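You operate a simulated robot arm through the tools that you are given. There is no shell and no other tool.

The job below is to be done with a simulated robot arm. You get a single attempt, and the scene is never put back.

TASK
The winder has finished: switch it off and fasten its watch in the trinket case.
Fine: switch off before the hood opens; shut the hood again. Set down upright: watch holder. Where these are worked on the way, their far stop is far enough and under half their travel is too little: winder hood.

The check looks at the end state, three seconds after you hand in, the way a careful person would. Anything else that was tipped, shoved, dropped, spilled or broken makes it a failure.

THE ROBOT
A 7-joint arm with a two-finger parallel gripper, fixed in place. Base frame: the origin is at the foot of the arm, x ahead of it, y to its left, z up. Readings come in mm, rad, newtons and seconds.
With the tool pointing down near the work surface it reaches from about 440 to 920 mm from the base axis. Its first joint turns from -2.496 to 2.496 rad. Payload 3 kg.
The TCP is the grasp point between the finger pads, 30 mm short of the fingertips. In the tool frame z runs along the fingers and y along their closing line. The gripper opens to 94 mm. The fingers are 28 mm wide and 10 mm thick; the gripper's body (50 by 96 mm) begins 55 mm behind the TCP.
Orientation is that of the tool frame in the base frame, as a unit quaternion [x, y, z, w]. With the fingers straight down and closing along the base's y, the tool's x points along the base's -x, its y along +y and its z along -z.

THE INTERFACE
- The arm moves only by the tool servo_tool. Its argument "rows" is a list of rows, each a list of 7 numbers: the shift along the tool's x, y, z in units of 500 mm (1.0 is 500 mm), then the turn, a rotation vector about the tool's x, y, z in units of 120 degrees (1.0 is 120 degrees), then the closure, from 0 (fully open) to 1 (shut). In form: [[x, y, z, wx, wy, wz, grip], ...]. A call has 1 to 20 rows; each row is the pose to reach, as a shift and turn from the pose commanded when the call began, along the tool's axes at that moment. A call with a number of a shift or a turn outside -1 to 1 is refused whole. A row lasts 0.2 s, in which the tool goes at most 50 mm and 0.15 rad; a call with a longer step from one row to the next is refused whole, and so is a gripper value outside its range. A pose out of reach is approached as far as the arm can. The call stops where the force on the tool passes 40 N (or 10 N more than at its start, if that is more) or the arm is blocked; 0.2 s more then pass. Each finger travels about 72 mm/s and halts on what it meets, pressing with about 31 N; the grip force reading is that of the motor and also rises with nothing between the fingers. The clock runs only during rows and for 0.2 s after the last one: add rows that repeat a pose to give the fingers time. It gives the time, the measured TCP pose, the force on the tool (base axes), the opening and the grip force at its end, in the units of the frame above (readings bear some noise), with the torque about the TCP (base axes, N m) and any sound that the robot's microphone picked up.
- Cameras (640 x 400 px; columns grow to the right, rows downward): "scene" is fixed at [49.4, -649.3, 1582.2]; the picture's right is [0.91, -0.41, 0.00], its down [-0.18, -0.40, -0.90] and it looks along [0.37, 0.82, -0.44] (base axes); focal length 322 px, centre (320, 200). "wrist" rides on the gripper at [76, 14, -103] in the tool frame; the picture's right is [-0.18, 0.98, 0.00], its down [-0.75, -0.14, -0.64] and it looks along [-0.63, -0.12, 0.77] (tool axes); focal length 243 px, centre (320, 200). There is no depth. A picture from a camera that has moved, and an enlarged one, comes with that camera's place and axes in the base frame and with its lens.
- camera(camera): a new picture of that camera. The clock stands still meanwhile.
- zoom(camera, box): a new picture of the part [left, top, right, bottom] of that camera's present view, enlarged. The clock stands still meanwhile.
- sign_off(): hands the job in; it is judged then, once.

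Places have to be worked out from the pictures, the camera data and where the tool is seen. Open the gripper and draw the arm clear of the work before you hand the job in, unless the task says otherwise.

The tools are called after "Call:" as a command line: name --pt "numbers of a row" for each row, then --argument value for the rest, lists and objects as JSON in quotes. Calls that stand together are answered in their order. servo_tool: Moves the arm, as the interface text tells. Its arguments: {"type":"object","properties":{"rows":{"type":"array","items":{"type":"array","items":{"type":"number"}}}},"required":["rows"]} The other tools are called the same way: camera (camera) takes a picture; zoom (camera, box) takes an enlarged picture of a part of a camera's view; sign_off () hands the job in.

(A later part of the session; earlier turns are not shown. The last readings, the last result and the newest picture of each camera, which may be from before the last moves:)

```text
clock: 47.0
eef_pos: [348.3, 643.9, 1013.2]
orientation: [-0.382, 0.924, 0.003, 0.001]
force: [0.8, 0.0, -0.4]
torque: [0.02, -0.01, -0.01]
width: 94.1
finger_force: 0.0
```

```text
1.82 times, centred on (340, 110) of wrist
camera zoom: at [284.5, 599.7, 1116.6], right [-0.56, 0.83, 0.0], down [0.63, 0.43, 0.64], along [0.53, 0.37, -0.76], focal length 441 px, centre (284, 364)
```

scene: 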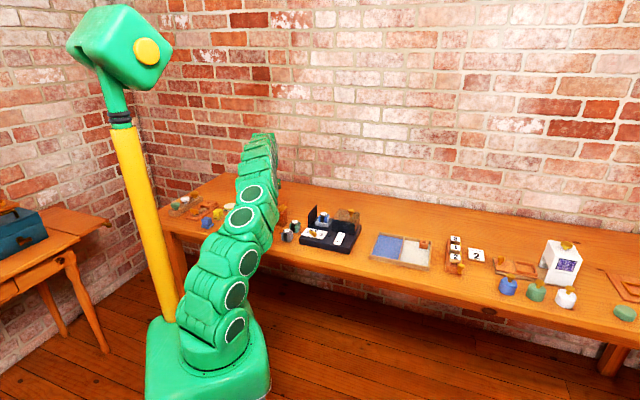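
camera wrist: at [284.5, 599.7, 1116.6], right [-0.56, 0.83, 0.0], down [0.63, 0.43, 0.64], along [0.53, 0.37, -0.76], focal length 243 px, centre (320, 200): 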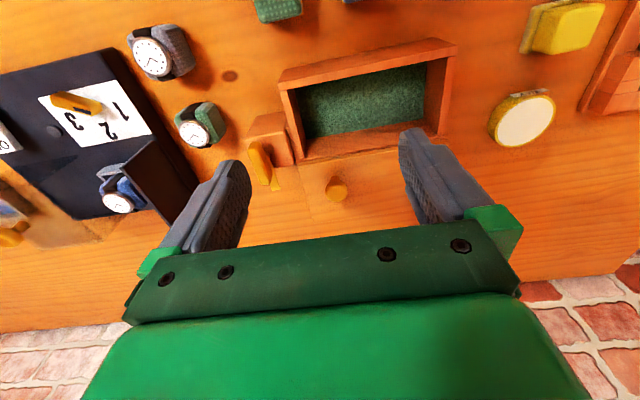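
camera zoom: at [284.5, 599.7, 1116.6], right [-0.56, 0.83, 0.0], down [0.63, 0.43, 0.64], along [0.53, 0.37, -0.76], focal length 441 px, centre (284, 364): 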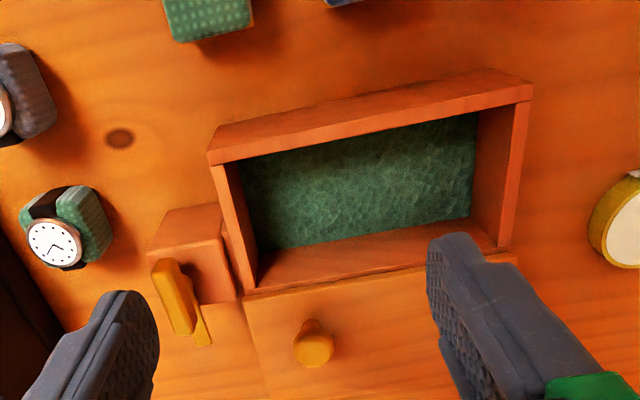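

The case compartment is clear, floor roughly e1 −180…−332, e2 692…769. The watch dial triangulates to about (593, 501, 883). I'll move above it, yaw 45°, and look closely.

Call:
servo_tool --pt "0.0 -0.05 -0.01 0 0 0 0.1" --pt "0.0 -0.12 -0.01 0 0 0 0.2" --pt "-0.005 -0.2 -0.01 0 0 0 0.3" --pt "-0.01 -0.28 -0.01 0 0 0 0.3" --pt "-0.02 -0.36 -0.01 0 0 0 0.3" --pt "-0.03 -0.44 -0.01 0 0 0 0.3" --pt "-0.04 -0.51 0 0 0 0 0.3" --pt "-0.048 -0.55 0.01 0 0 0 0.3"

Call:
camera --camera "wrist"

Call:
zoom --camera "wrist" --box '[240, 60, 400, 220]'

```text
clock: 48.8
eef_pos: [561.3, 470.3, 1006.4]
orientation: [-0.383, 0.924, 0.002, 0.002]
force: [0.0, 0.3, 0.0]
torque: [0.0, 0.01, -0.01]
width: 65.9
finger_force: 0.2
```

```text
taken
camera wrist: at [496.4, 425.8, 1110.6], right [-0.56, 0.83, 0.0], down [0.63, 0.43, 0.65], along [0.53, 0.37, -0.76], focal length 243 px, centre (320, 200)
```

wrist: 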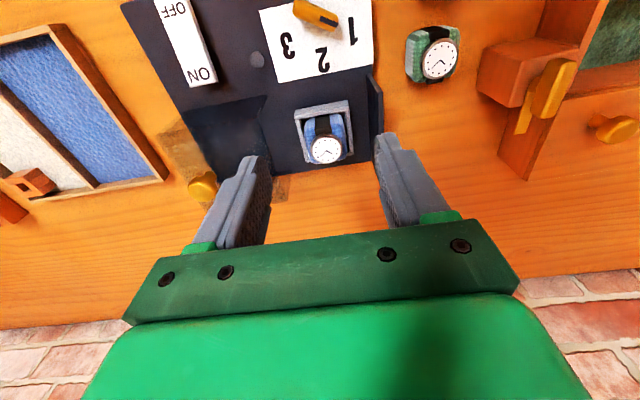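

```text
2.50 times, centred on (320, 140) of wrist
camera zoom: at [496.4, 425.8, 1110.6], right [-0.56, 0.83, 0.0], down [0.63, 0.43, 0.65], along [0.53, 0.37, -0.76], focal length 606 px, centre (320, 350)
```

zoom: 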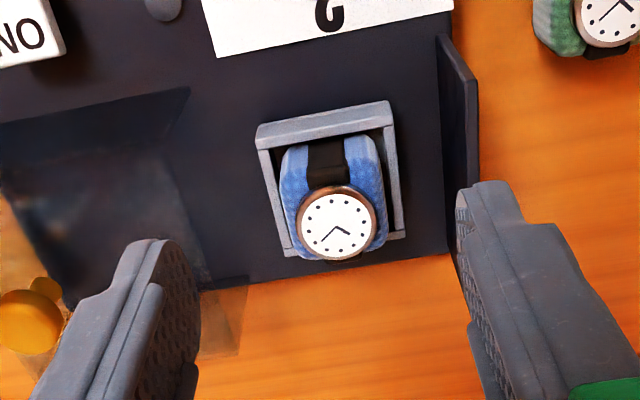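

The cradle outer edges come out at about e1 35–94, with the holder about 44 mm wide centred at (592.7, 500.7). I'll move directly above at z≈960 and take another look to fix the cradle wall height.

Call:
servo_tool --pt "-0.03 0 0.02 0 0 0 0.3" --pt "-0.06 -0.001 0.05 0 0 0 0.3" --pt "-0.0873 -0.0013 0.09 0 0 0 0.3"

Call:
zoom --camera "wrist" --box '[250, 40, 390, 180]'

Call:
zoom --camera "scene" --box '[305, 195, 345, 235]'

```text
clock: 49.6
eef_pos: [590.0, 501.0, 962.3]
orientation: [-0.382, 0.924, 0.003, 0.001]
force: [0.1, -0.4, 0.0]
torque: [-0.02, 0.03, 0.02]
width: 66.0
finger_force: 0.0
```

```text
2.86 times, centred on (320, 110) of wrist
camera zoom: at [526.5, 456.0, 1066.0], right [-0.56, 0.83, 0.0], down [0.63, 0.43, 0.65], along [0.53, 0.37, -0.76], focal length 693 px, centre (320, 457)
```

zoom: 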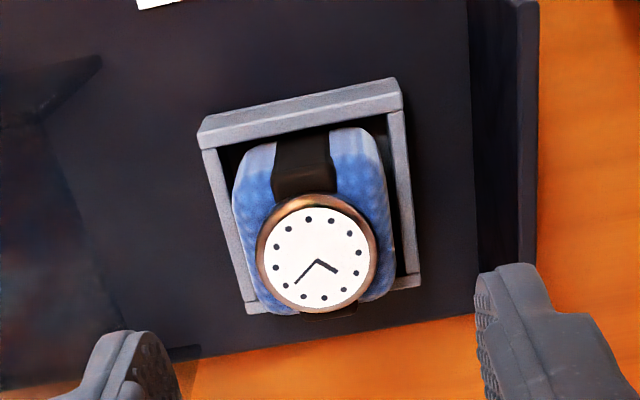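

```text
10.00 times, centred on (325, 215) of scene
camera zoom: at [49.4, -649.3, 1582.2], right [0.91, -0.41, 0.0], down [-0.18, -0.4, -0.9], along [0.37, 0.82, -0.44], focal length 3218 px, centre (270, 50)
```

zoom: 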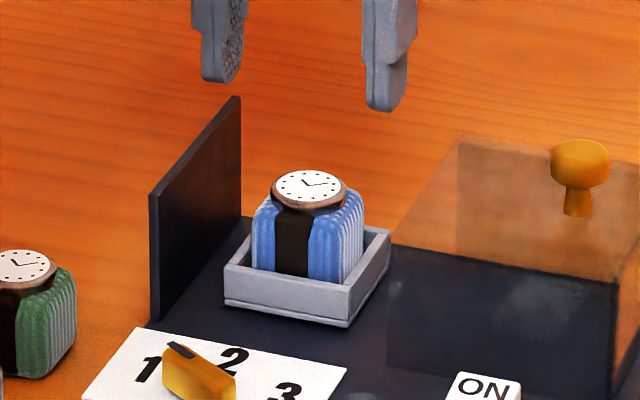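

The cradle wall is about 20 mm tall (top z≈853) and the holder's shoulders reach about 877. I'll correct 2 mm and descend to tips at z≈856 with a 66 mm opening, clear of the left panel and the parked hood.

Call:
servo_tool --pt "-0.001 -0.0038 0.05 0 0 0 0.3" --pt "-0.001 -0.0038 0.1 0 0 0 0.3" --pt "-0.001 -0.0038 0.135 0 0 0 0.3" --pt "-0.001 -0.0038 0.152 0 0 0 0.3"

Call:
zoom --camera "wrist" --box '[230, 60, 410, 230]'

Call:
zoom --camera "scene" --box '[305, 195, 345, 235]'

```text
clock: 50.6
eef_pos: [593.4, 498.9, 883.6]
orientation: [-0.382, 0.924, 0.003, 0.002]
force: [0.3, -0.9, 0.0]
torque: [0.0, -0.02, 0.01]
width: 65.9
finger_force: 0.1
```

```text
2.35 times, centred on (320, 145) of wrist
camera zoom: at [529.6, 454.1, 988.0], right [-0.56, 0.83, 0.01], down [0.63, 0.43, 0.65], along [0.53, 0.37, -0.76], focal length 571 px, centre (320, 329)
```

zoom: 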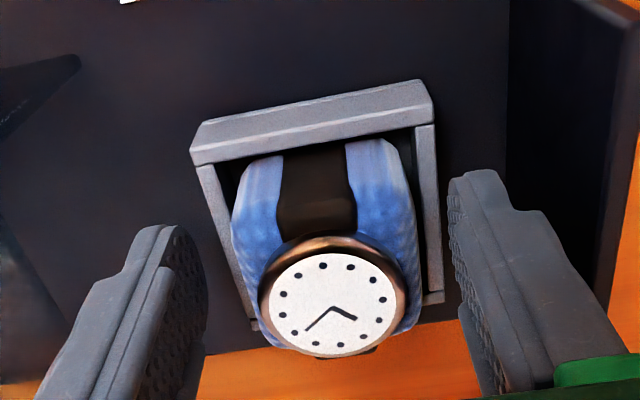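

```text
10.00 times, centred on (325, 215) of scene
camera zoom: at [49.4, -649.3, 1582.2], right [0.91, -0.41, 0.0], down [-0.18, -0.4, -0.9], along [0.37, 0.82, -0.44], focal length 3218 px, centre (270, 50)
```

zoom: 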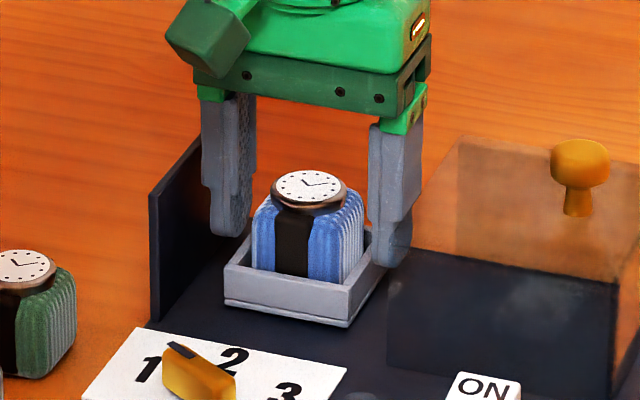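

Tips are right about at the cradle's rim height, so I'll raise 4 mm and then close on the holder.

Call:
servo_tool --pt "0 0 -0.008 0 0 0 0.3" --pt "0 0 -0.008 0 0 0 0.4" --pt "0 0 -0.008 0 0 0 0.5" --pt "0 0 -0.008 0 0 0 0.7" --pt "0 0 -0.008 0 0 0 1" --pt "0 0 -0.008 0 0 0 1"

Call:
zoom --camera "wrist" --box '[230, 60, 410, 230]'

Call:
zoom --camera "scene" --box '[305, 195, 345, 235]'

```text
clock: 52.0
eef_pos: [594.4, 497.5, 889.0]
orientation: [-0.381, 0.924, 0.003, 0.0]
force: [0.5, -1.1, 0.2]
torque: [-0.03, -0.04, 0.05]
width: 42.9
finger_force: 30.8
```

```text
2.35 times, centred on (320, 145) of wrist
camera zoom: at [529.6, 454.0, 992.6], right [-0.56, 0.83, 0.01], down [0.63, 0.43, 0.65], along [0.53, 0.37, -0.76], focal length 571 px, centre (320, 329)
```

zoom: 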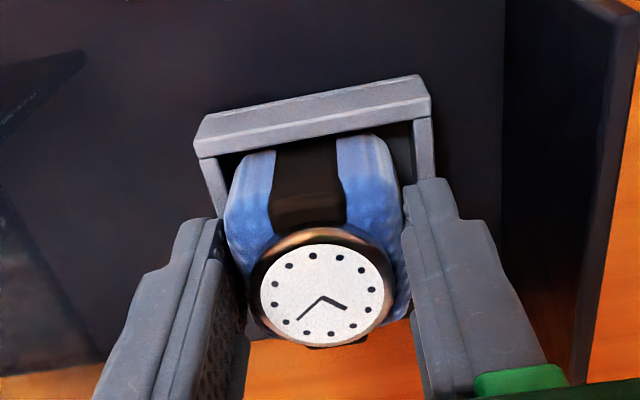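

```text
10.00 times, centred on (325, 215) of scene
camera zoom: at [49.4, -649.3, 1582.2], right [0.91, -0.41, 0.0], down [-0.18, -0.4, -0.9], along [0.37, 0.82, -0.44], focal length 3218 px, centre (270, 50)
```

zoom: 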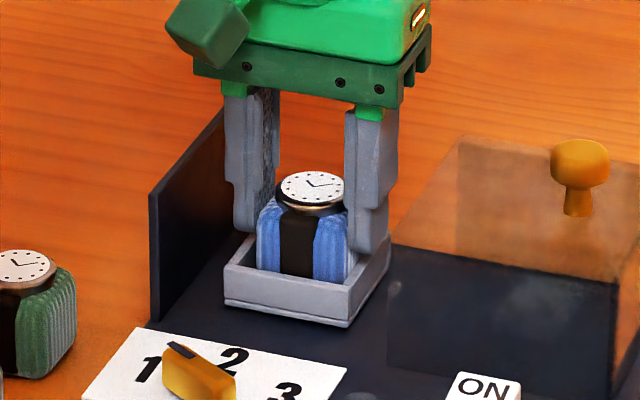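

The holder is gripped at 42.9 mm with negligible net force. I'll lift 15 mm slowly and check.

Call:
servo_tool --pt "0 0 -0.008 0 0 0 1" --pt "0 0 -0.018 0 0 0 1" --pt "0 0 -0.03 0 0 0 1"

Call:
zoom --camera "scene" --box '[305, 190, 345, 230]'

```text
clock: 52.8
eef_pos: [594.6, 498.4, 905.5]
orientation: [-0.383, 0.924, 0.003, 0.002]
force: [-0.1, 0.1, -0.2]
torque: [0.03, 0.03, -0.03]
width: 44.7
finger_force: 0.1
```

```text
10.00 times, centred on (325, 210) of scene
camera zoom: at [49.4, -649.3, 1582.2], right [0.91, -0.41, 0.0], down [-0.18, -0.4, -0.9], along [0.37, 0.82, -0.44], focal length 3218 px, centre (270, 100)
```

zoom: 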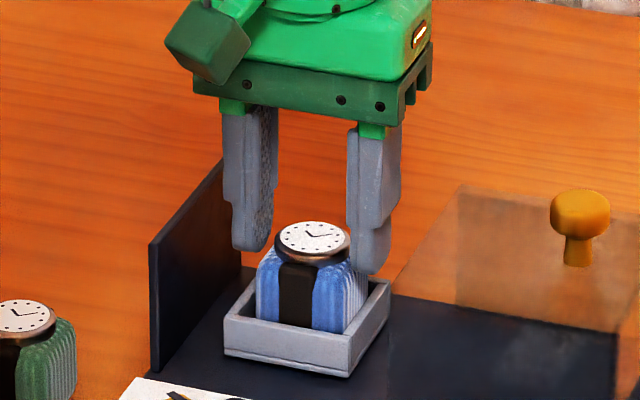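

Width reads 44.7 with no finger force: the grip slipped off the holder's rounded shoulders and the holder stayed in the cradle. I'll look before moving.

Call:
zoom --camera "wrist" --box '[230, 60, 410, 230]'

Call:
zoom --camera "scene" --box '[312, 200, 342, 225]'

```text
2.35 times, centred on (320, 145) of wrist
camera zoom: at [529.5, 453.6, 1008.3], right [-0.56, 0.83, 0.0], down [0.63, 0.43, 0.65], along [0.53, 0.37, -0.76], focal length 571 px, centre (320, 329)
```

zoom: 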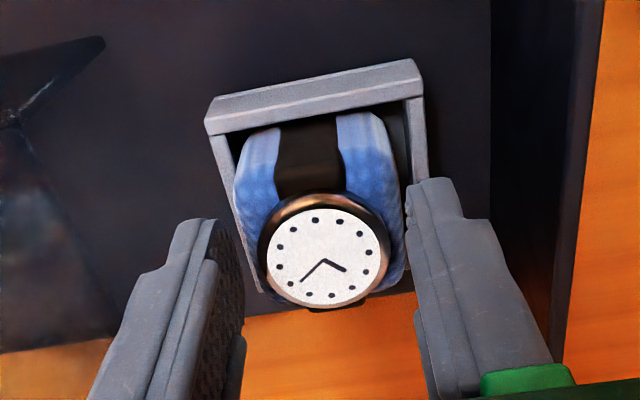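

```text
16.00 times, centred on (327, 212) of scene
camera zoom: at [49.4, -649.3, 1582.2], right [0.91, -0.41, 0.0], down [-0.18, -0.4, -0.9], along [0.37, 0.82, -0.44], focal length 5148 px, centre (208, 0)
```

zoom: 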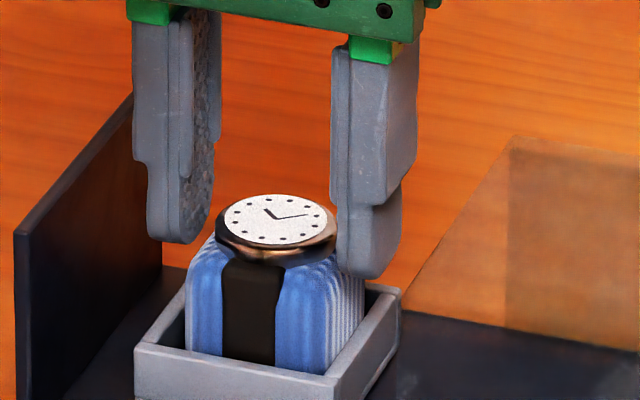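

The holder stayed upright in its cradle. I'll reopen slightly, go back down a bit deeper (tips z≈855), regrip, and lift in tiny steps watching the force.

Call:
servo_tool --pt "0 0 0 0 0 0 0.35" --pt "0 0 0 0 0 0 0.35" --pt "0 0 0.02 0 0 0 0.35" --pt "0 0 0.04 0 0 0 0.35" --pt "0 0 0.04 0 0 0 0.35"

Call:
zoom --camera "scene" --box '[312, 200, 342, 225]'

Call:
zoom --camera "wrist" --box '[230, 60, 410, 230]'

```text
clock: 54.0
eef_pos: [593.9, 497.6, 884.4]
orientation: [-0.382, 0.924, 0.003, 0.002]
force: [0.0, -0.3, 0.5]
torque: [0.03, 0.0, -0.02]
width: 61.2
finger_force: 0.0
```

```text
16.00 times, centred on (327, 212) of scene
camera zoom: at [49.4, -649.3, 1582.2], right [0.91, -0.41, 0.0], down [-0.18, -0.4, -0.9], along [0.37, 0.82, -0.44], focal length 5148 px, centre (208, 0)
```

zoom: 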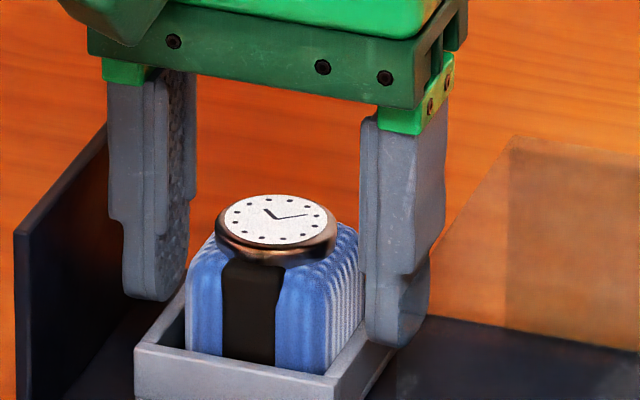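

```text
2.35 times, centred on (320, 145) of wrist
camera zoom: at [530.1, 453.5, 988.1], right [-0.56, 0.83, 0.01], down [0.63, 0.43, 0.65], along [0.53, 0.37, -0.76], focal length 571 px, centre (320, 329)
```

zoom: 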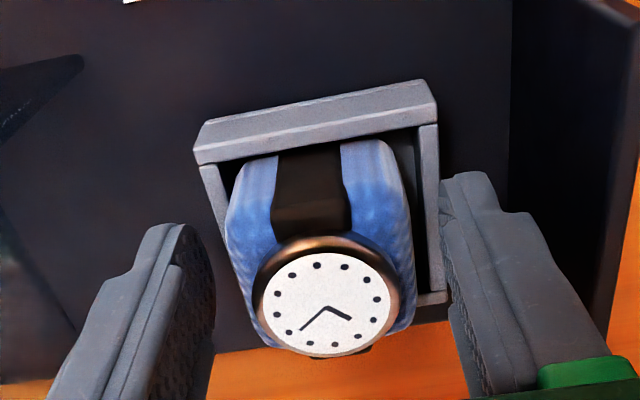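

The holder sits upright and undisturbed. I'll close again here and read the width.

Call:
servo_tool --pt "0 0 0 0 0 0 0.45" --pt "0 0 0 0 0 0 0.6" --pt "0 0 0 0 0 0 1" --pt "0 0 0 0 0 0 1"

Call:
zoom --camera "scene" --box '[312, 200, 342, 225]'

```text
clock: 55.0
eef_pos: [594.6, 498.3, 884.3]
orientation: [-0.382, 0.924, 0.003, 0.002]
force: [-0.2, -0.8, 0.7]
torque: [-0.02, 0.0, 0.0]
width: 43.2
finger_force: 30.9
```

```text
16.00 times, centred on (327, 212) of scene
camera zoom: at [49.4, -649.3, 1582.2], right [0.91, -0.41, 0.0], down [-0.18, -0.4, -0.9], along [0.37, 0.82, -0.44], focal length 5148 px, centre (208, 0)
```

zoom: 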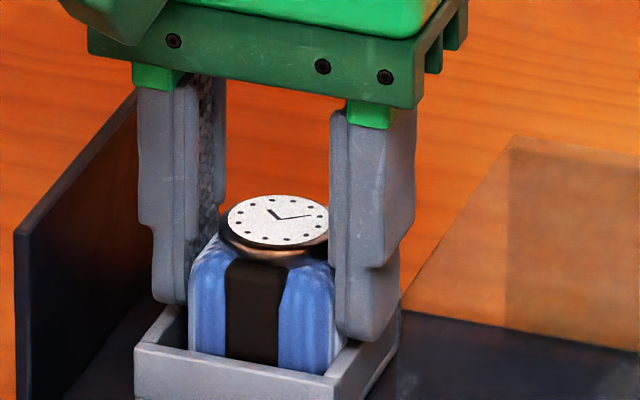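

Gripped at 43.2 mm with 31 N and the tips above the rim. I'll lift very slowly, about 2 mm per row.

Call:
servo_tool --pt "0 0 -0.002 0 0 0 1" --pt "0 0 -0.004 0 0 0 1" --pt "0 0 -0.007 0 0 0 1" --pt "0 0 -0.01 0 0 0 1"

Call:
zoom --camera "scene" --box '[312, 200, 342, 225]'

```text
clock: 56.0
eef_pos: [593.3, 498.5, 890.3]
orientation: [-0.382, 0.924, 0.003, 0.002]
force: [0.6, -0.6, -1.5]
torque: [0.04, -0.01, 0.03]
width: 43.5
finger_force: 30.7
```

```text
16.00 times, centred on (327, 212) of scene
camera zoom: at [49.4, -649.3, 1582.2], right [0.91, -0.41, 0.0], down [-0.18, -0.4, -0.9], along [0.37, 0.82, -0.44], focal length 5148 px, centre (208, 0)
```

zoom: 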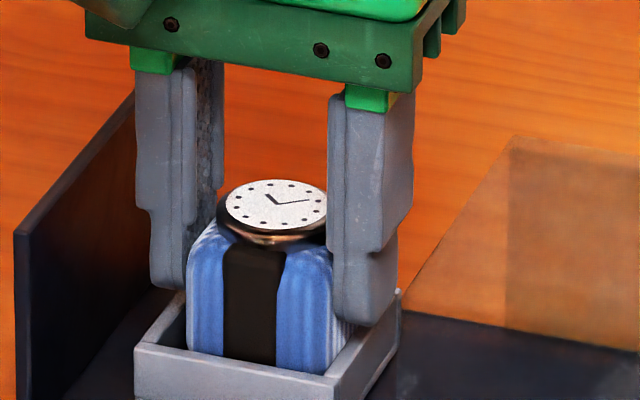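

The holder is rising with the fingers (weight about 1.5 N). I'll continue slowly.

Call:
servo_tool --pt "0 0 -0.004 0 0 0 1" --pt "0 0 -0.008 0 0 0 1" --pt "0 0 -0.012 0 0 0 1" --pt "0 0 -0.016 0 0 0 1" --pt "0 0 -0.02 0 0 0 1"

Call:
zoom --camera "scene" --box '[312, 200, 342, 225]'

```text
clock: 57.2
eef_pos: [593.5, 497.7, 899.8]
orientation: [-0.381, 0.924, 0.003, 0.002]
force: [-0.2, 0.5, -0.7]
torque: [0.04, -0.01, -0.01]
width: 43.2
finger_force: 31.1
```

```text
16.00 times, centred on (327, 212) of scene
camera zoom: at [49.4, -649.3, 1582.2], right [0.91, -0.41, 0.0], down [-0.18, -0.4, -0.9], along [0.37, 0.82, -0.44], focal length 5148 px, centre (208, 0)
```

zoom: 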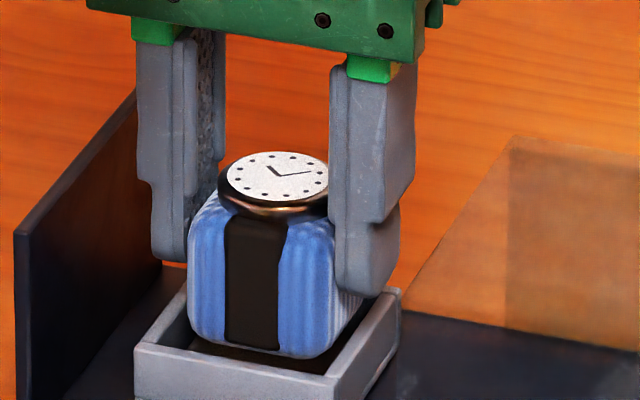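

The holder is clear of the cradle floor and level. I'll continue up steadily to TCP z≈965 so its bottom clears the 896 mm panel.

Call:
servo_tool --pt "0 0 -0.006 0 0 0 1" --pt "0 0 -0.014 0 0 0 1" --pt "0 0 -0.022 0 0 0 1" --pt "0 0 -0.03 0 0 0 1" --pt "0 0 -0.04 0 0 0 1" --pt "0 0 -0.05 0 0 0 1" --pt "0 0 -0.06 0 0 0 1" --pt "0 0 -0.07 0 0 0 1" --pt "0 0 -0.08 0 0 0 1" --pt "0 0 -0.09 0 0 0 1" --pt "0 0 -0.1 0 0 0 1" --pt "0 0 -0.11 0 0 0 1" --pt "0 0 -0.12 0 0 0 1" --pt "0 0 -0.128 0 0 0 1" --pt "0 0 -0.134 0 0 0 1"

Call:
zoom --camera "scene" --box '[300, 170, 360, 230]'

Call:
camera --camera "wrist"

```text
clock: 60.4
eef_pos: [593.5, 496.8, 967.1]
orientation: [-0.382, 0.924, 0.003, 0.001]
force: [-0.3, 0.5, -0.1]
torque: [-0.02, 0.01, -0.03]
width: 43.5
finger_force: 31.3
```

```text
6.67 times, centred on (330, 200) of scene
camera zoom: at [49.4, -649.3, 1582.2], right [0.91, -0.41, 0.0], down [-0.18, -0.4, -0.9], along [0.37, 0.82, -0.44], focal length 2145 px, centre (253, 200)
```

zoom: 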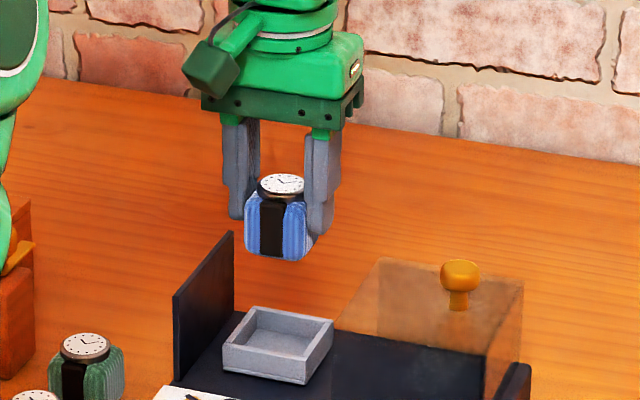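

```text
taken
camera wrist: at [529.3, 453.2, 1069.9], right [-0.56, 0.83, 0.0], down [0.63, 0.43, 0.65], along [0.53, 0.37, -0.76], focal length 243 px, centre (320, 200)
```

wrist: 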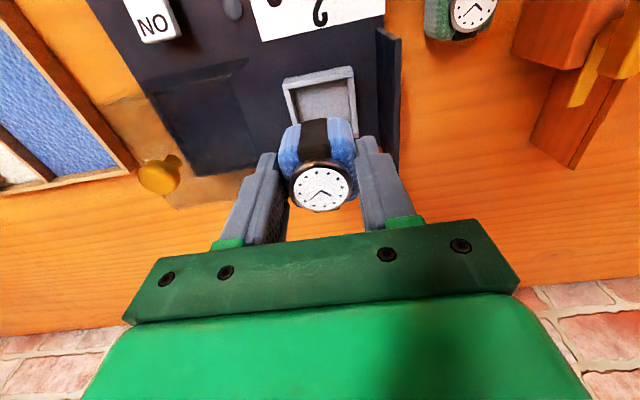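

The holder hangs level with its bottom about 40–45 mm below TCP. Now I'll carry it level to above the case centre at about (335, 697), in small steps.

Call:
servo_tool --pt "0.002 0.016 0 0 0 0 1" --pt "0.0055 0.043 0 0 0 0 1" --pt "0.0097 0.076 0 0 0 0 1" --pt "0.0143 0.112 0 0 0 0 1" --pt "0.0191 0.149 0 0 0 0 1" --pt "0.0239 0.186 0 0 0 0 1" --pt "0.0287 0.223 0 0 0 0 1" --pt "0.0335 0.26 0 0 0 0 1" --pt "0.0383 0.297 0 0 0 0 1" --pt "0.0431 0.334 0 0 0 0 1" --pt "0.0479 0.371 0 0 0 0 1" --pt "0.0527 0.408 0 0 0 0 1" --pt "0.0575 0.445 0 0 0 0 1" --pt "0.0623 0.482 0 0 0 0 1" --pt "0.0671 0.519 0 0 0 0 1" --pt "0.0715 0.554 0 0 0 0 1" --pt "0.0758 0.587 0 0 0 0 1" --pt "0.0795 0.617 0 0 0 0 1" --pt "0.0822 0.639 0 0 0 0 1" --pt "0.0832 0.6484 0 0 0 0 1"

Call:
camera --camera "wrist"

Call:
camera --camera "scene"

```text
clock: 64.6
eef_pos: [335.8, 697.5, 968.2]
orientation: [-0.382, 0.924, 0.003, 0.002]
force: [-0.4, -0.2, -1.6]
torque: [0.02, -0.02, 0.02]
width: 43.3
finger_force: 31.0
```

```text
taken
camera wrist: at [271.2, 653.2, 1071.4], right [-0.56, 0.83, 0.0], down [0.63, 0.43, 0.65], along [0.53, 0.37, -0.76], focal length 243 px, centre (320, 200)
```

wrist: 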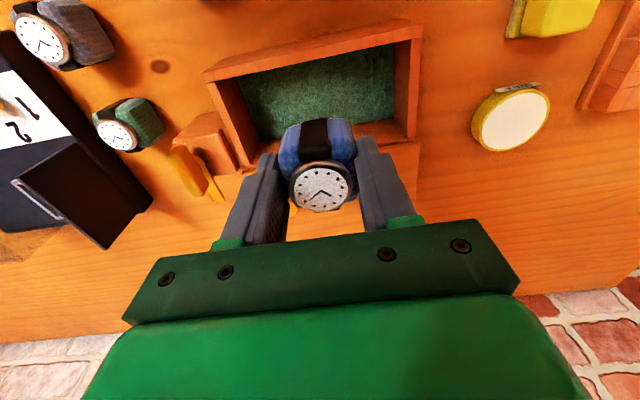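

```text
taken
```

scene: 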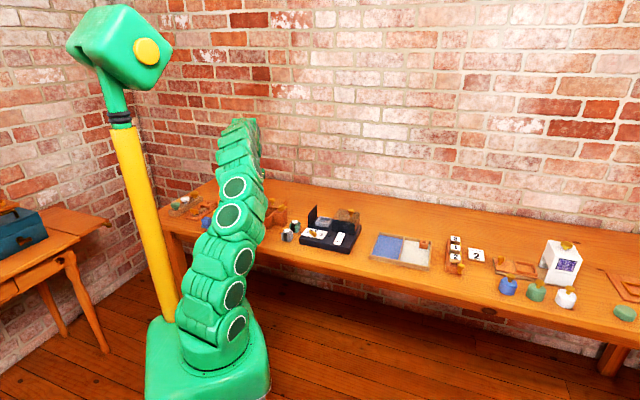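

The position checks out: holder centre at e1≈−256, e2≈731, inside the compartment (e1 −180…−332, e2 692…769). I'll lower to TCP z≈870.

Call:
servo_tool --pt "0 0 0.01 0 0 0 1" --pt "0 0 0.026 0 0 0 1" --pt "0 0 0.044 0 0 0 1" --pt "0 0 0.062 0 0 0 1" --pt "0 0 0.08 0 0 0 1" --pt "0 0 0.098 0 0 0 1" --pt "0 0 0.116 0 0 0 1" --pt "0 0 0.134 0 0 0 1" --pt "0 0 0.152 0 0 0 1" --pt "0 0 0.168 0 0 0 1" --pt "0 0 0.182 0 0 0 1" --pt "0 0 0.192 0 0 0 1" --pt "0 0 0.196 0 0 0 1"

Call:
camera --camera "wrist"

```text
clock: 67.4
eef_pos: [334.4, 699.2, 869.8]
orientation: [-0.382, 0.924, 0.002, 0.002]
force: [-0.2, 0.7, -1.3]
torque: [-0.03, 0.04, 0.02]
width: 43.1
finger_force: 31.1
```

```text
taken
camera wrist: at [270.7, 654.0, 972.6], right [-0.56, 0.83, 0.01], down [0.63, 0.43, 0.65], along [0.53, 0.37, -0.76], focal length 243 px, centre (320, 200)
```

wrist: 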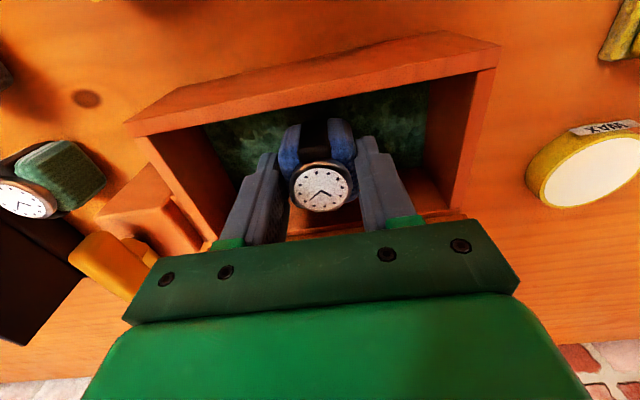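

Inside the compartment with clearance all around. I'll now lower in 2 mm steps and read the force.

Call:
servo_tool --pt "0 0 0.004 0 0 0 1" --pt "0 0 0.008 0 0 0 1" --pt "0 0 0.012 0 0 0 1" --pt "0 0 0.016 0 0 0 1" --pt "0 0 0.02 0 0 0 1"

```text
clock: 68.6
eef_pos: [333.9, 697.4, 859.6]
orientation: [-0.381, 0.925, 0.003, 0.001]
force: [-0.7, 0.5, -1.9]
torque: [0.04, -0.02, 0.05]
width: 43.4
finger_force: 31.2
```

No contact yet (force still about the holder's weight). Continuing down in 2 mm steps.

Call:
servo_tool --pt "0 0 0.004 0 0 0 1" --pt "0 0 0.008 0 0 0 1" --pt "0 0 0.011 0 0 0 1"

```text
clock: 69.4
eef_pos: [334.9, 698.4, 855.8]
orientation: [-0.381, 0.924, 0.005, 0.003]
force: [-4.0, -6.0, 28.9]
torque: [-0.21, -0.03, -0.01]
width: 43.5
finger_force: 31.3
```

Contact: +29 N upward at TCP z≈856, so the holder is on the floor. I'll ease up 1.5 mm to take the load off, then open gently.

Call:
servo_tool --pt "0 0 -0.002 0 0 0 1" --pt "0 0 -0.003 0 0 0 1"

```text
clock: 70.0
eef_pos: [335.0, 698.1, 855.3]
orientation: [-0.383, 0.924, 0.004, 0.002]
force: [2.4, 5.9, 14.9]
torque: [0.45, -0.42, 0.09]
width: 43.1
finger_force: 31.3
```

Call:
servo_tool --pt "0 0 -0.002 0 0 0 1" --pt "0 0 -0.002 0 0 0 0.5" --pt "0 0 -0.002 0 0 0 0.45" --pt "0 0 -0.002 0 0 0 0.4" --pt "0 0 -0.002 0 0 0 0.4"

Call:
camera --camera "wrist"

Call:
zoom --camera "wrist" --box '[200, 80, 420, 230]'

```text
clock: 71.2
eef_pos: [335.4, 698.8, 857.5]
orientation: [-0.383, 0.924, 0.002, 0.002]
force: [0.4, 0.8, 0.8]
torque: [0.02, 0.01, -0.03]
width: 56.3
finger_force: 0.1
```

```text
taken
camera wrist: at [271.0, 654.2, 959.9], right [-0.56, 0.83, 0.0], down [0.63, 0.43, 0.65], along [0.53, 0.37, -0.76], focal length 243 px, centre (320, 200)
```

wrist: 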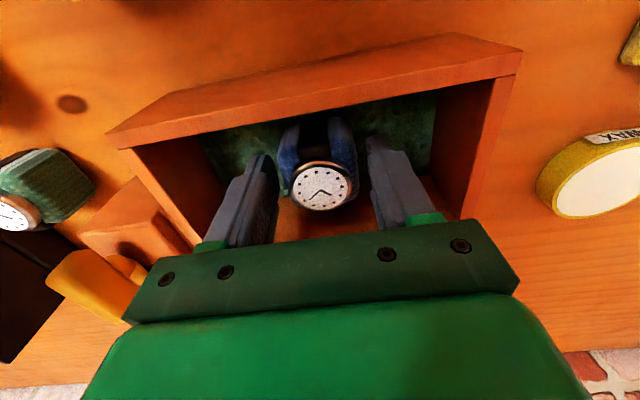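

```text
2.67 times, centred on (310, 155) of wrist
camera zoom: at [271.0, 654.2, 959.9], right [-0.56, 0.83, 0.0], down [0.63, 0.43, 0.65], along [0.53, 0.37, -0.76], focal length 647 px, centre (347, 320)
```

zoom: 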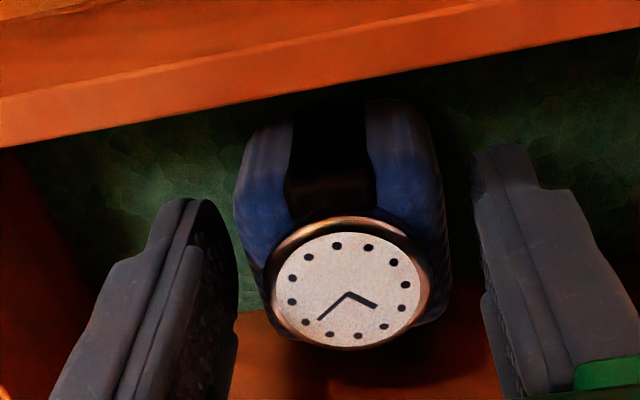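

Released and standing upright, with no force. I'll open a bit more and rise straight up.

Call:
servo_tool --pt "0 0 -0.004 0 0 0 0.35" --pt "0 0 -0.02 0 0 0 0.33" --pt "0 0 -0.05 0 0 0 0.33" --pt "0 0 -0.1 0 0 0 0.33" --pt "0 0 -0.17 0 0 0 0.3" --pt "0 0 -0.25 0 0 0 0.2" --pt "0 0 -0.32 0 0 0 0.1"

Call:
camera --camera "wrist"

Call:
zoom --camera "wrist" --box '[220, 20, 440, 200]'

```text
clock: 72.8
eef_pos: [335.3, 698.1, 1019.8]
orientation: [-0.382, 0.924, 0.002, 0.003]
force: [-0.3, -0.9, 0.6]
torque: [-0.03, 0.01, 0.01]
width: 84.6
finger_force: 0.0
```

```text
taken
camera wrist: at [271.5, 653.2, 1123.1], right [-0.56, 0.83, 0.0], down [0.63, 0.43, 0.64], along [0.53, 0.37, -0.76], focal length 243 px, centre (320, 200)
```

wrist: 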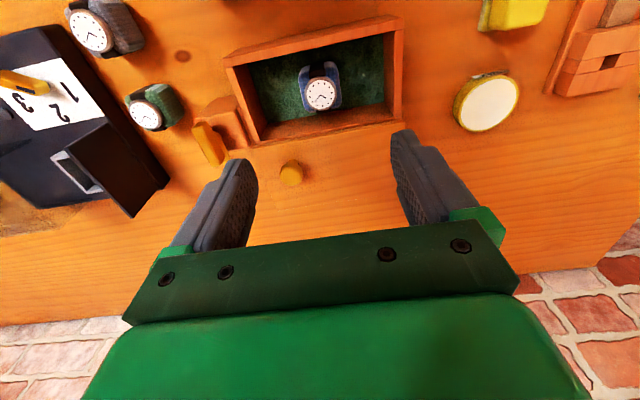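

```text
2.22 times, centred on (330, 110) of wrist
camera zoom: at [271.5, 653.2, 1123.1], right [-0.56, 0.83, 0.0], down [0.63, 0.43, 0.64], along [0.53, 0.37, -0.76], focal length 539 px, centre (298, 400)
```

zoom: 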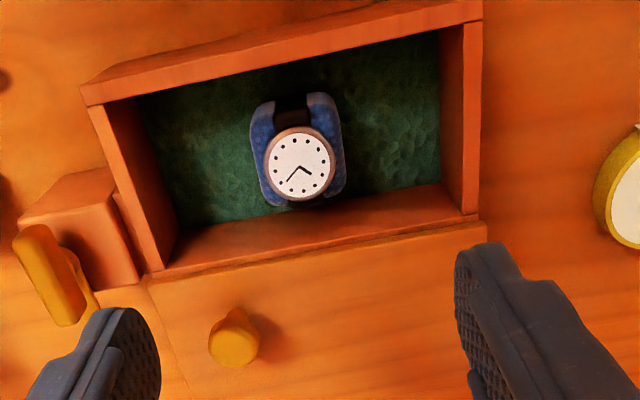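

The watch stands upright in the case, dial top at about z≈856, below the rim. Now I'll return above the lid knob at (420, 717) to close the lid.

Call:
servo_tool --pt "-0.037 -0.023 0.02 0 0 0 0.3" --pt "-0.074 -0.046 0.05 0 0 0 0.4" --pt "-0.111 -0.069 0.09 0 0 0 0.4" --pt "-0.1476 -0.0922 0.14 0 0 0 0.4" --pt "-0.1476 -0.0922 0.15 0 0 0 0.4"

Call:
zoom --camera "wrist" --box '[220, 40, 420, 220]'

```text
clock: 74.0
eef_pos: [420.4, 716.5, 941.9]
orientation: [-0.382, 0.924, 0.002, 0.002]
force: [-0.1, 0.0, 0.6]
torque: [0.02, 0.03, 0.0]
width: 56.6
finger_force: 0.0
```

```text
2.22 times, centred on (320, 130) of wrist
camera zoom: at [356.3, 672.8, 1045.5], right [-0.56, 0.83, 0.01], down [0.63, 0.43, 0.65], along [0.53, 0.37, -0.76], focal length 539 px, centre (320, 356)
```

zoom: 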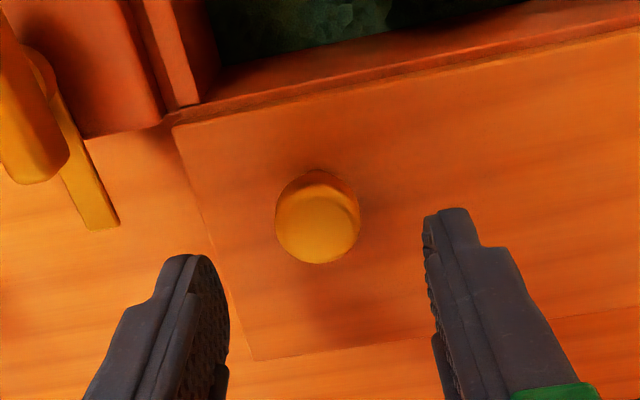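

The knob is centred under the tool. Descending to TCP z≈902.5 and closing on it.

Call:
servo_tool --pt "0 0 0.03 0 0 0 0.4" --pt "0 0 0.06 0 0 0 0.5" --pt "0 0 0.078 0 0 0 0.6" --pt "0 0 0.078 0 0 0 0.7" --pt "0 0 0.078 0 0 0 1" --pt "0 0 0.078 0 0 0 1"

Call:
zoom --camera "wrist" --box '[220, 40, 420, 220]'

```text
clock: 75.4
eef_pos: [419.5, 716.8, 902.0]
orientation: [-0.382, 0.924, 0.003, 0.002]
force: [4.7, -3.8, -0.4]
torque: [0.19, -0.3, 0.02]
width: 25.1
finger_force: 45.1
```

```text
2.22 times, centred on (320, 130) of wrist
camera zoom: at [355.7, 672.5, 1005.3], right [-0.56, 0.83, 0.0], down [0.63, 0.43, 0.65], along [0.53, 0.37, -0.76], focal length 539 px, centre (320, 356)
```

zoom: 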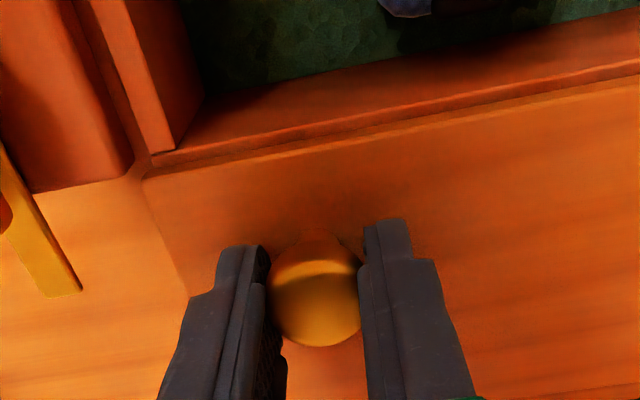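

Gripped. I'll slide the lid forward (−e2), about 30 mm first.

Call:
servo_tool --pt "0.008 0 0 0 0 0 1" --pt "0.022 0 0 0 0 0 1" --pt "0.038 -0.0005 0 0 0 0 1" --pt "0.054 -0.0006 0 0 0 0 1"

Call:
zoom --camera "wrist" --box '[180, 0, 460, 220]'

```text
clock: 76.4
eef_pos: [400.4, 697.5, 902.7]
orientation: [-0.382, 0.924, 0.003, 0.001]
force: [1.5, -2.7, -11.0]
torque: [-0.37, 0.06, 0.05]
width: 25.2
finger_force: 45.5
```

```text
1.82 times, centred on (320, 110) of wrist
camera zoom: at [336.4, 653.2, 1005.6], right [-0.56, 0.83, 0.0], down [0.63, 0.43, 0.64], along [0.53, 0.37, -0.77], focal length 441 px, centre (320, 364)
```

zoom: 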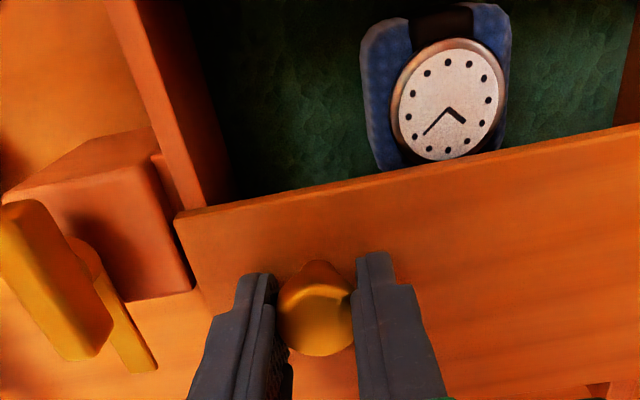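

The lid's front edge is reaching the watch. I'll go on slowly and check that it passes over the dial without touching it.

Call:
servo_tool --pt "0.008 0 0 0 0 0 1" --pt "0.018 0 0 0 0 0 1" --pt "0.028 -0.0004 0 0 0 0 1"

Call:
zoom --camera "wrist" --box '[180, 0, 460, 220]'

```text
clock: 77.2
eef_pos: [391.4, 687.9, 902.8]
orientation: [-0.382, 0.924, 0.002, 0.003]
force: [5.1, -3.1, -19.6]
torque: [0.31, -0.44, -0.04]
width: 25.7
finger_force: 44.9
```

```text
1.82 times, centred on (320, 110) of wrist
camera zoom: at [326.9, 643.7, 1005.5], right [-0.56, 0.83, 0.0], down [0.63, 0.43, 0.64], along [0.53, 0.37, -0.76], focal length 441 px, centre (320, 364)
```

zoom: 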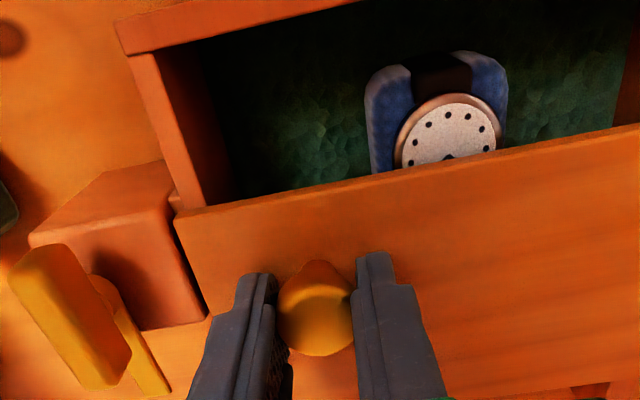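

The lid passes over the dial without moving the holder. I'll lower about 1 mm to relieve the upward pull and keep sliding.

Call:
servo_tool --pt "0.008 0 0.002 0 0 0 1" --pt "0.02 0 0.002 0 0 0 1" --pt "0.034 -0.0004 0.002 0 0 0 1" --pt "0.048 -0.0006 0.002 0 0 0 1"

Call:
zoom --camera "wrist" --box '[180, 0, 460, 220]'

```text
clock: 78.2
eef_pos: [374.5, 670.3, 902.8]
orientation: [-0.382, 0.924, 0.003, 0.001]
force: [5.7, -6.2, -11.3]
torque: [-0.65, 0.44, 0.07]
width: 25.6
finger_force: 44.9
```

```text
1.82 times, centred on (320, 110) of wrist
camera zoom: at [310.1, 626.8, 1005.7], right [-0.56, 0.83, 0.01], down [0.63, 0.43, 0.65], along [0.53, 0.37, -0.76], focal length 441 px, centre (320, 364)
```

zoom: 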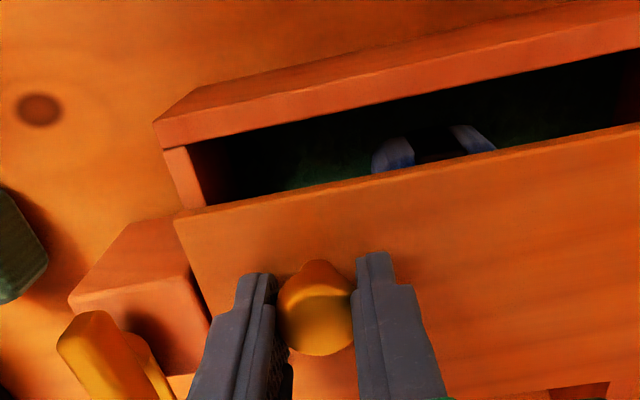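

About 27 mm remain. Continuing.

Call:
servo_tool --pt "0.01 0 0 0 0 0 1" --pt "0.022 0 0 0 0 0 1" --pt "0.034 -0.0004 0 0 0 0 1" --pt "0.042 -0.0005 0 0 0 0 1"

Call:
zoom --camera "wrist" --box '[180, 0, 460, 220]'

```text
clock: 79.2
eef_pos: [357.9, 656.0, 902.7]
orientation: [-0.382, 0.924, 0.004, 0.002]
force: [6.1, -5.1, 11.5]
torque: [-0.51, 0.27, 0.03]
width: 25.5
finger_force: 44.6
```

```text
1.82 times, centred on (320, 110) of wrist
camera zoom: at [295.2, 611.9, 1005.6], right [-0.56, 0.83, 0.01], down [0.63, 0.43, 0.65], along [0.53, 0.37, -0.76], focal length 441 px, centre (320, 364)
```

zoom: 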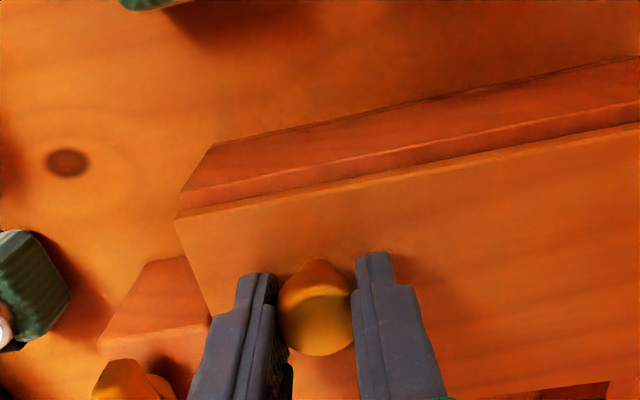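

About 5 mm left. Small steps to the closing stop.

Call:
servo_tool --pt "0.005 0 0 0 0 0 1" --pt "0.01 0 0 0 0 0 1" --pt "0.014 0 0 0 0 0 1"

Call:
zoom --camera "wrist" --box '[180, 0, 460, 220]'

```text
clock: 80.0
eef_pos: [354.5, 651.9, 902.8]
orientation: [-0.383, 0.924, 0.004, 0.002]
force: [3.6, 0.6, 30.4]
torque: [-0.13, 0.11, 0.08]
width: 25.5
finger_force: 45.2
```

```text
1.82 times, centred on (320, 110) of wrist
camera zoom: at [290.3, 606.7, 1005.5], right [-0.56, 0.83, 0.01], down [0.63, 0.43, 0.65], along [0.53, 0.37, -0.76], focal length 441 px, centre (320, 364)
```

zoom: 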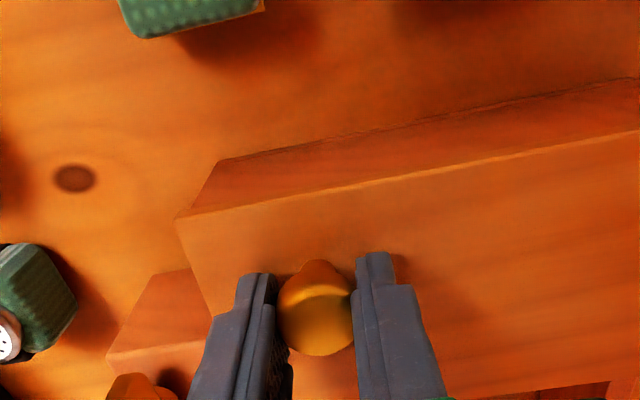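

The lid is flush with the front again (position matches the original). I'll relieve the vertical force and nudge 2 mm more to confirm the stop.

Call:
servo_tool --pt "0 0 -0.003 0 0 0 1" --pt "0.003 0 -0.003 0 0 0 1" --pt "0.006 0 -0.003 0 0 0 1"

```text
clock: 80.7
eef_pos: [354.6, 650.9, 902.2]
orientation: [-0.382, 0.924, 0.004, 0.004]
force: [4.9, 7.6, -3.4]
torque: [0.11, 0.03, 0.01]
width: 25.9
finger_force: 45.3
stopped in row 3: the force on the tool passed its limit at 42 N (the readings are from after the stop); the commanded pose is now the measured one
```

Stopped at 42 N with no movement, so the lid is fully shut. I'll release, rise, and move above the latch pivot at about (432.5, 627.7).

Call:
servo_tool --pt "0 0 0 0 0 0 0.6" --pt "0 0 0 0 0 0 0.45" --pt "0 0 -0.03 0 0 0 0.4" --pt "0 0 -0.1 0 0 0 0.4" --pt "0 0 -0.15 0 0 0 0.4"

Call:
camera --camera "wrist"

```text
clock: 81.9
eef_pos: [352.6, 649.8, 977.3]
orientation: [-0.381, 0.924, 0.004, 0.002]
force: [-0.6, 0.4, -0.5]
torque: [-0.02, 0.04, 0.03]
width: 56.4
finger_force: 0.1
```

```text
taken
camera wrist: at [289.3, 605.1, 1079.7], right [-0.56, 0.83, 0.01], down [0.63, 0.42, 0.65], along [0.53, 0.37, -0.76], focal length 243 px, centre (320, 200)
```

wrist: 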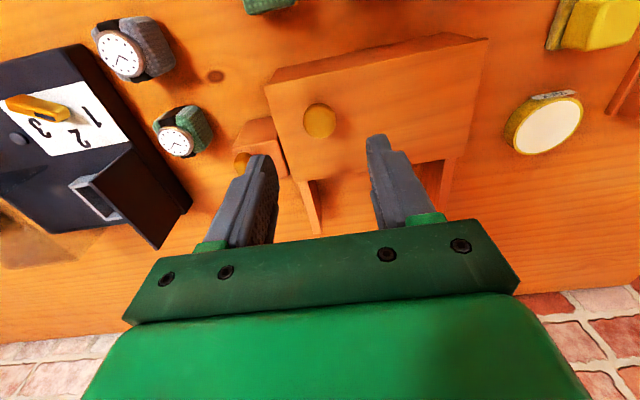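

Call:
servo_tool --pt "-0.0274 -0.048 0 0 0 0 0.4" --pt "-0.0548 -0.096 0 0 0 0 0.4" --pt "-0.0822 -0.144 0 0 0 0 0.4" --pt "-0.0822 -0.144 0.03 0 0 0 0.45"

Call:
zoom --camera "wrist" --box '[240, 60, 400, 220]'

```text
clock: 82.9
eef_pos: [434.6, 630.6, 963.1]
orientation: [-0.382, 0.924, 0.004, 0.004]
force: [-0.3, -0.4, -0.2]
torque: [-0.03, 0.01, 0.01]
width: 51.5
finger_force: 0.0
```

```text
2.50 times, centred on (320, 140) of wrist
camera zoom: at [370.3, 585.2, 1065.6], right [-0.56, 0.83, 0.01], down [0.63, 0.42, 0.65], along [0.53, 0.37, -0.76], focal length 606 px, centre (320, 350)
```

zoom: 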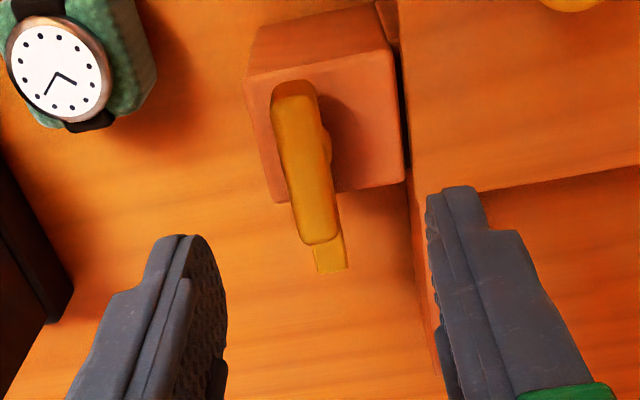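

The bar lies along e2 between the fingers, slightly right of centre. I'll correct ~2–3 mm, descend to TCP z≈907, and close loosely to 17 mm as a wrench.

Call:
servo_tool --pt "0.0065 -0.0037 0.03 0 0 0 0.45" --pt "0.0065 -0.0037 0.07 0 0 0 0.5" --pt "0.0065 -0.0037 0.1 0 0 0 0.6" --pt "0.0065 -0.0037 0.112 0 0 0 0.7" --pt "0.0065 -0.0037 0.112 0 0 0 0.8" --pt "0.0065 -0.0037 0.112 0 0 0 0.82"

Call:
zoom --camera "wrist" --box '[240, 80, 400, 220]'

```text
clock: 84.3
eef_pos: [432.6, 625.7, 906.6]
orientation: [-0.382, 0.924, 0.004, 0.004]
force: [0.5, 0.3, -0.6]
torque: [-0.01, -0.01, -0.01]
width: 16.9
finger_force: 0.0
```

```text
2.86 times, centred on (320, 150) of wrist
camera zoom: at [368.9, 580.8, 1009.1], right [-0.56, 0.83, 0.01], down [0.63, 0.42, 0.65], along [0.53, 0.37, -0.76], focal length 693 px, centre (320, 343)
```

zoom: 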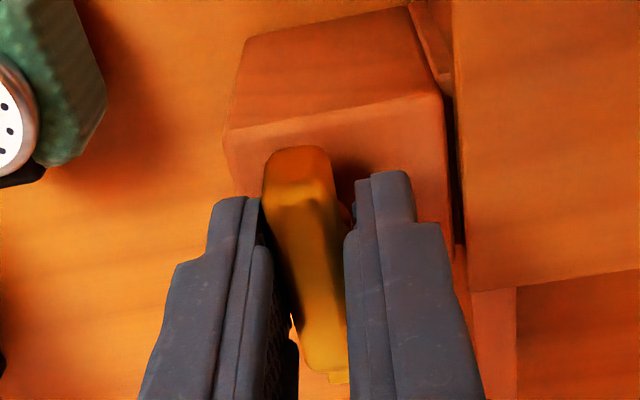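

The bar sits loosely between the fingers with no force. Turning counter-clockwise (−tool z) by 60° first.

Call:
servo_tool --pt "0 0 0 0 0 -0.05 0.82" --pt "0 0 0 0 0 -0.1 0.82" --pt "0 0 0 0 0 -0.15 0.82" --pt "0 0 0 0 0 -0.2 0.82" --pt "0 0 0 0 0 -0.25 0.82" --pt "0 0 0 0 0 -0.3 0.82" --pt "0 0 0 0 0 -0.35 0.82" --pt "0 0 0 0 0 -0.4 0.82" --pt "0 0 0 0 0 -0.45 0.82" --pt "0 0 0 0 0 -0.5 0.82"

Call:
zoom --camera "wrist" --box '[240, 80, 400, 220]'

```text
clock: 86.5
eef_pos: [432.4, 625.5, 906.6]
orientation: [0.793, -0.609, -0.002, -0.005]
force: [0.8, 0.4, 0.3]
torque: [0.0, -0.01, -0.02]
width: 17.1
finger_force: 0.4
```

```text
2.86 times, centred on (320, 150) of wrist
camera zoom: at [438.5, 547.0, 1009.6], right [-1.0, -0.08, 0.0], down [-0.06, 0.76, 0.65], along [-0.05, 0.65, -0.76], focal length 693 px, centre (320, 343)
```

zoom: 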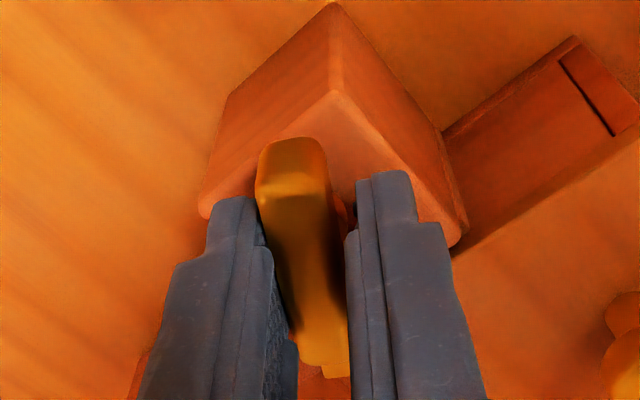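

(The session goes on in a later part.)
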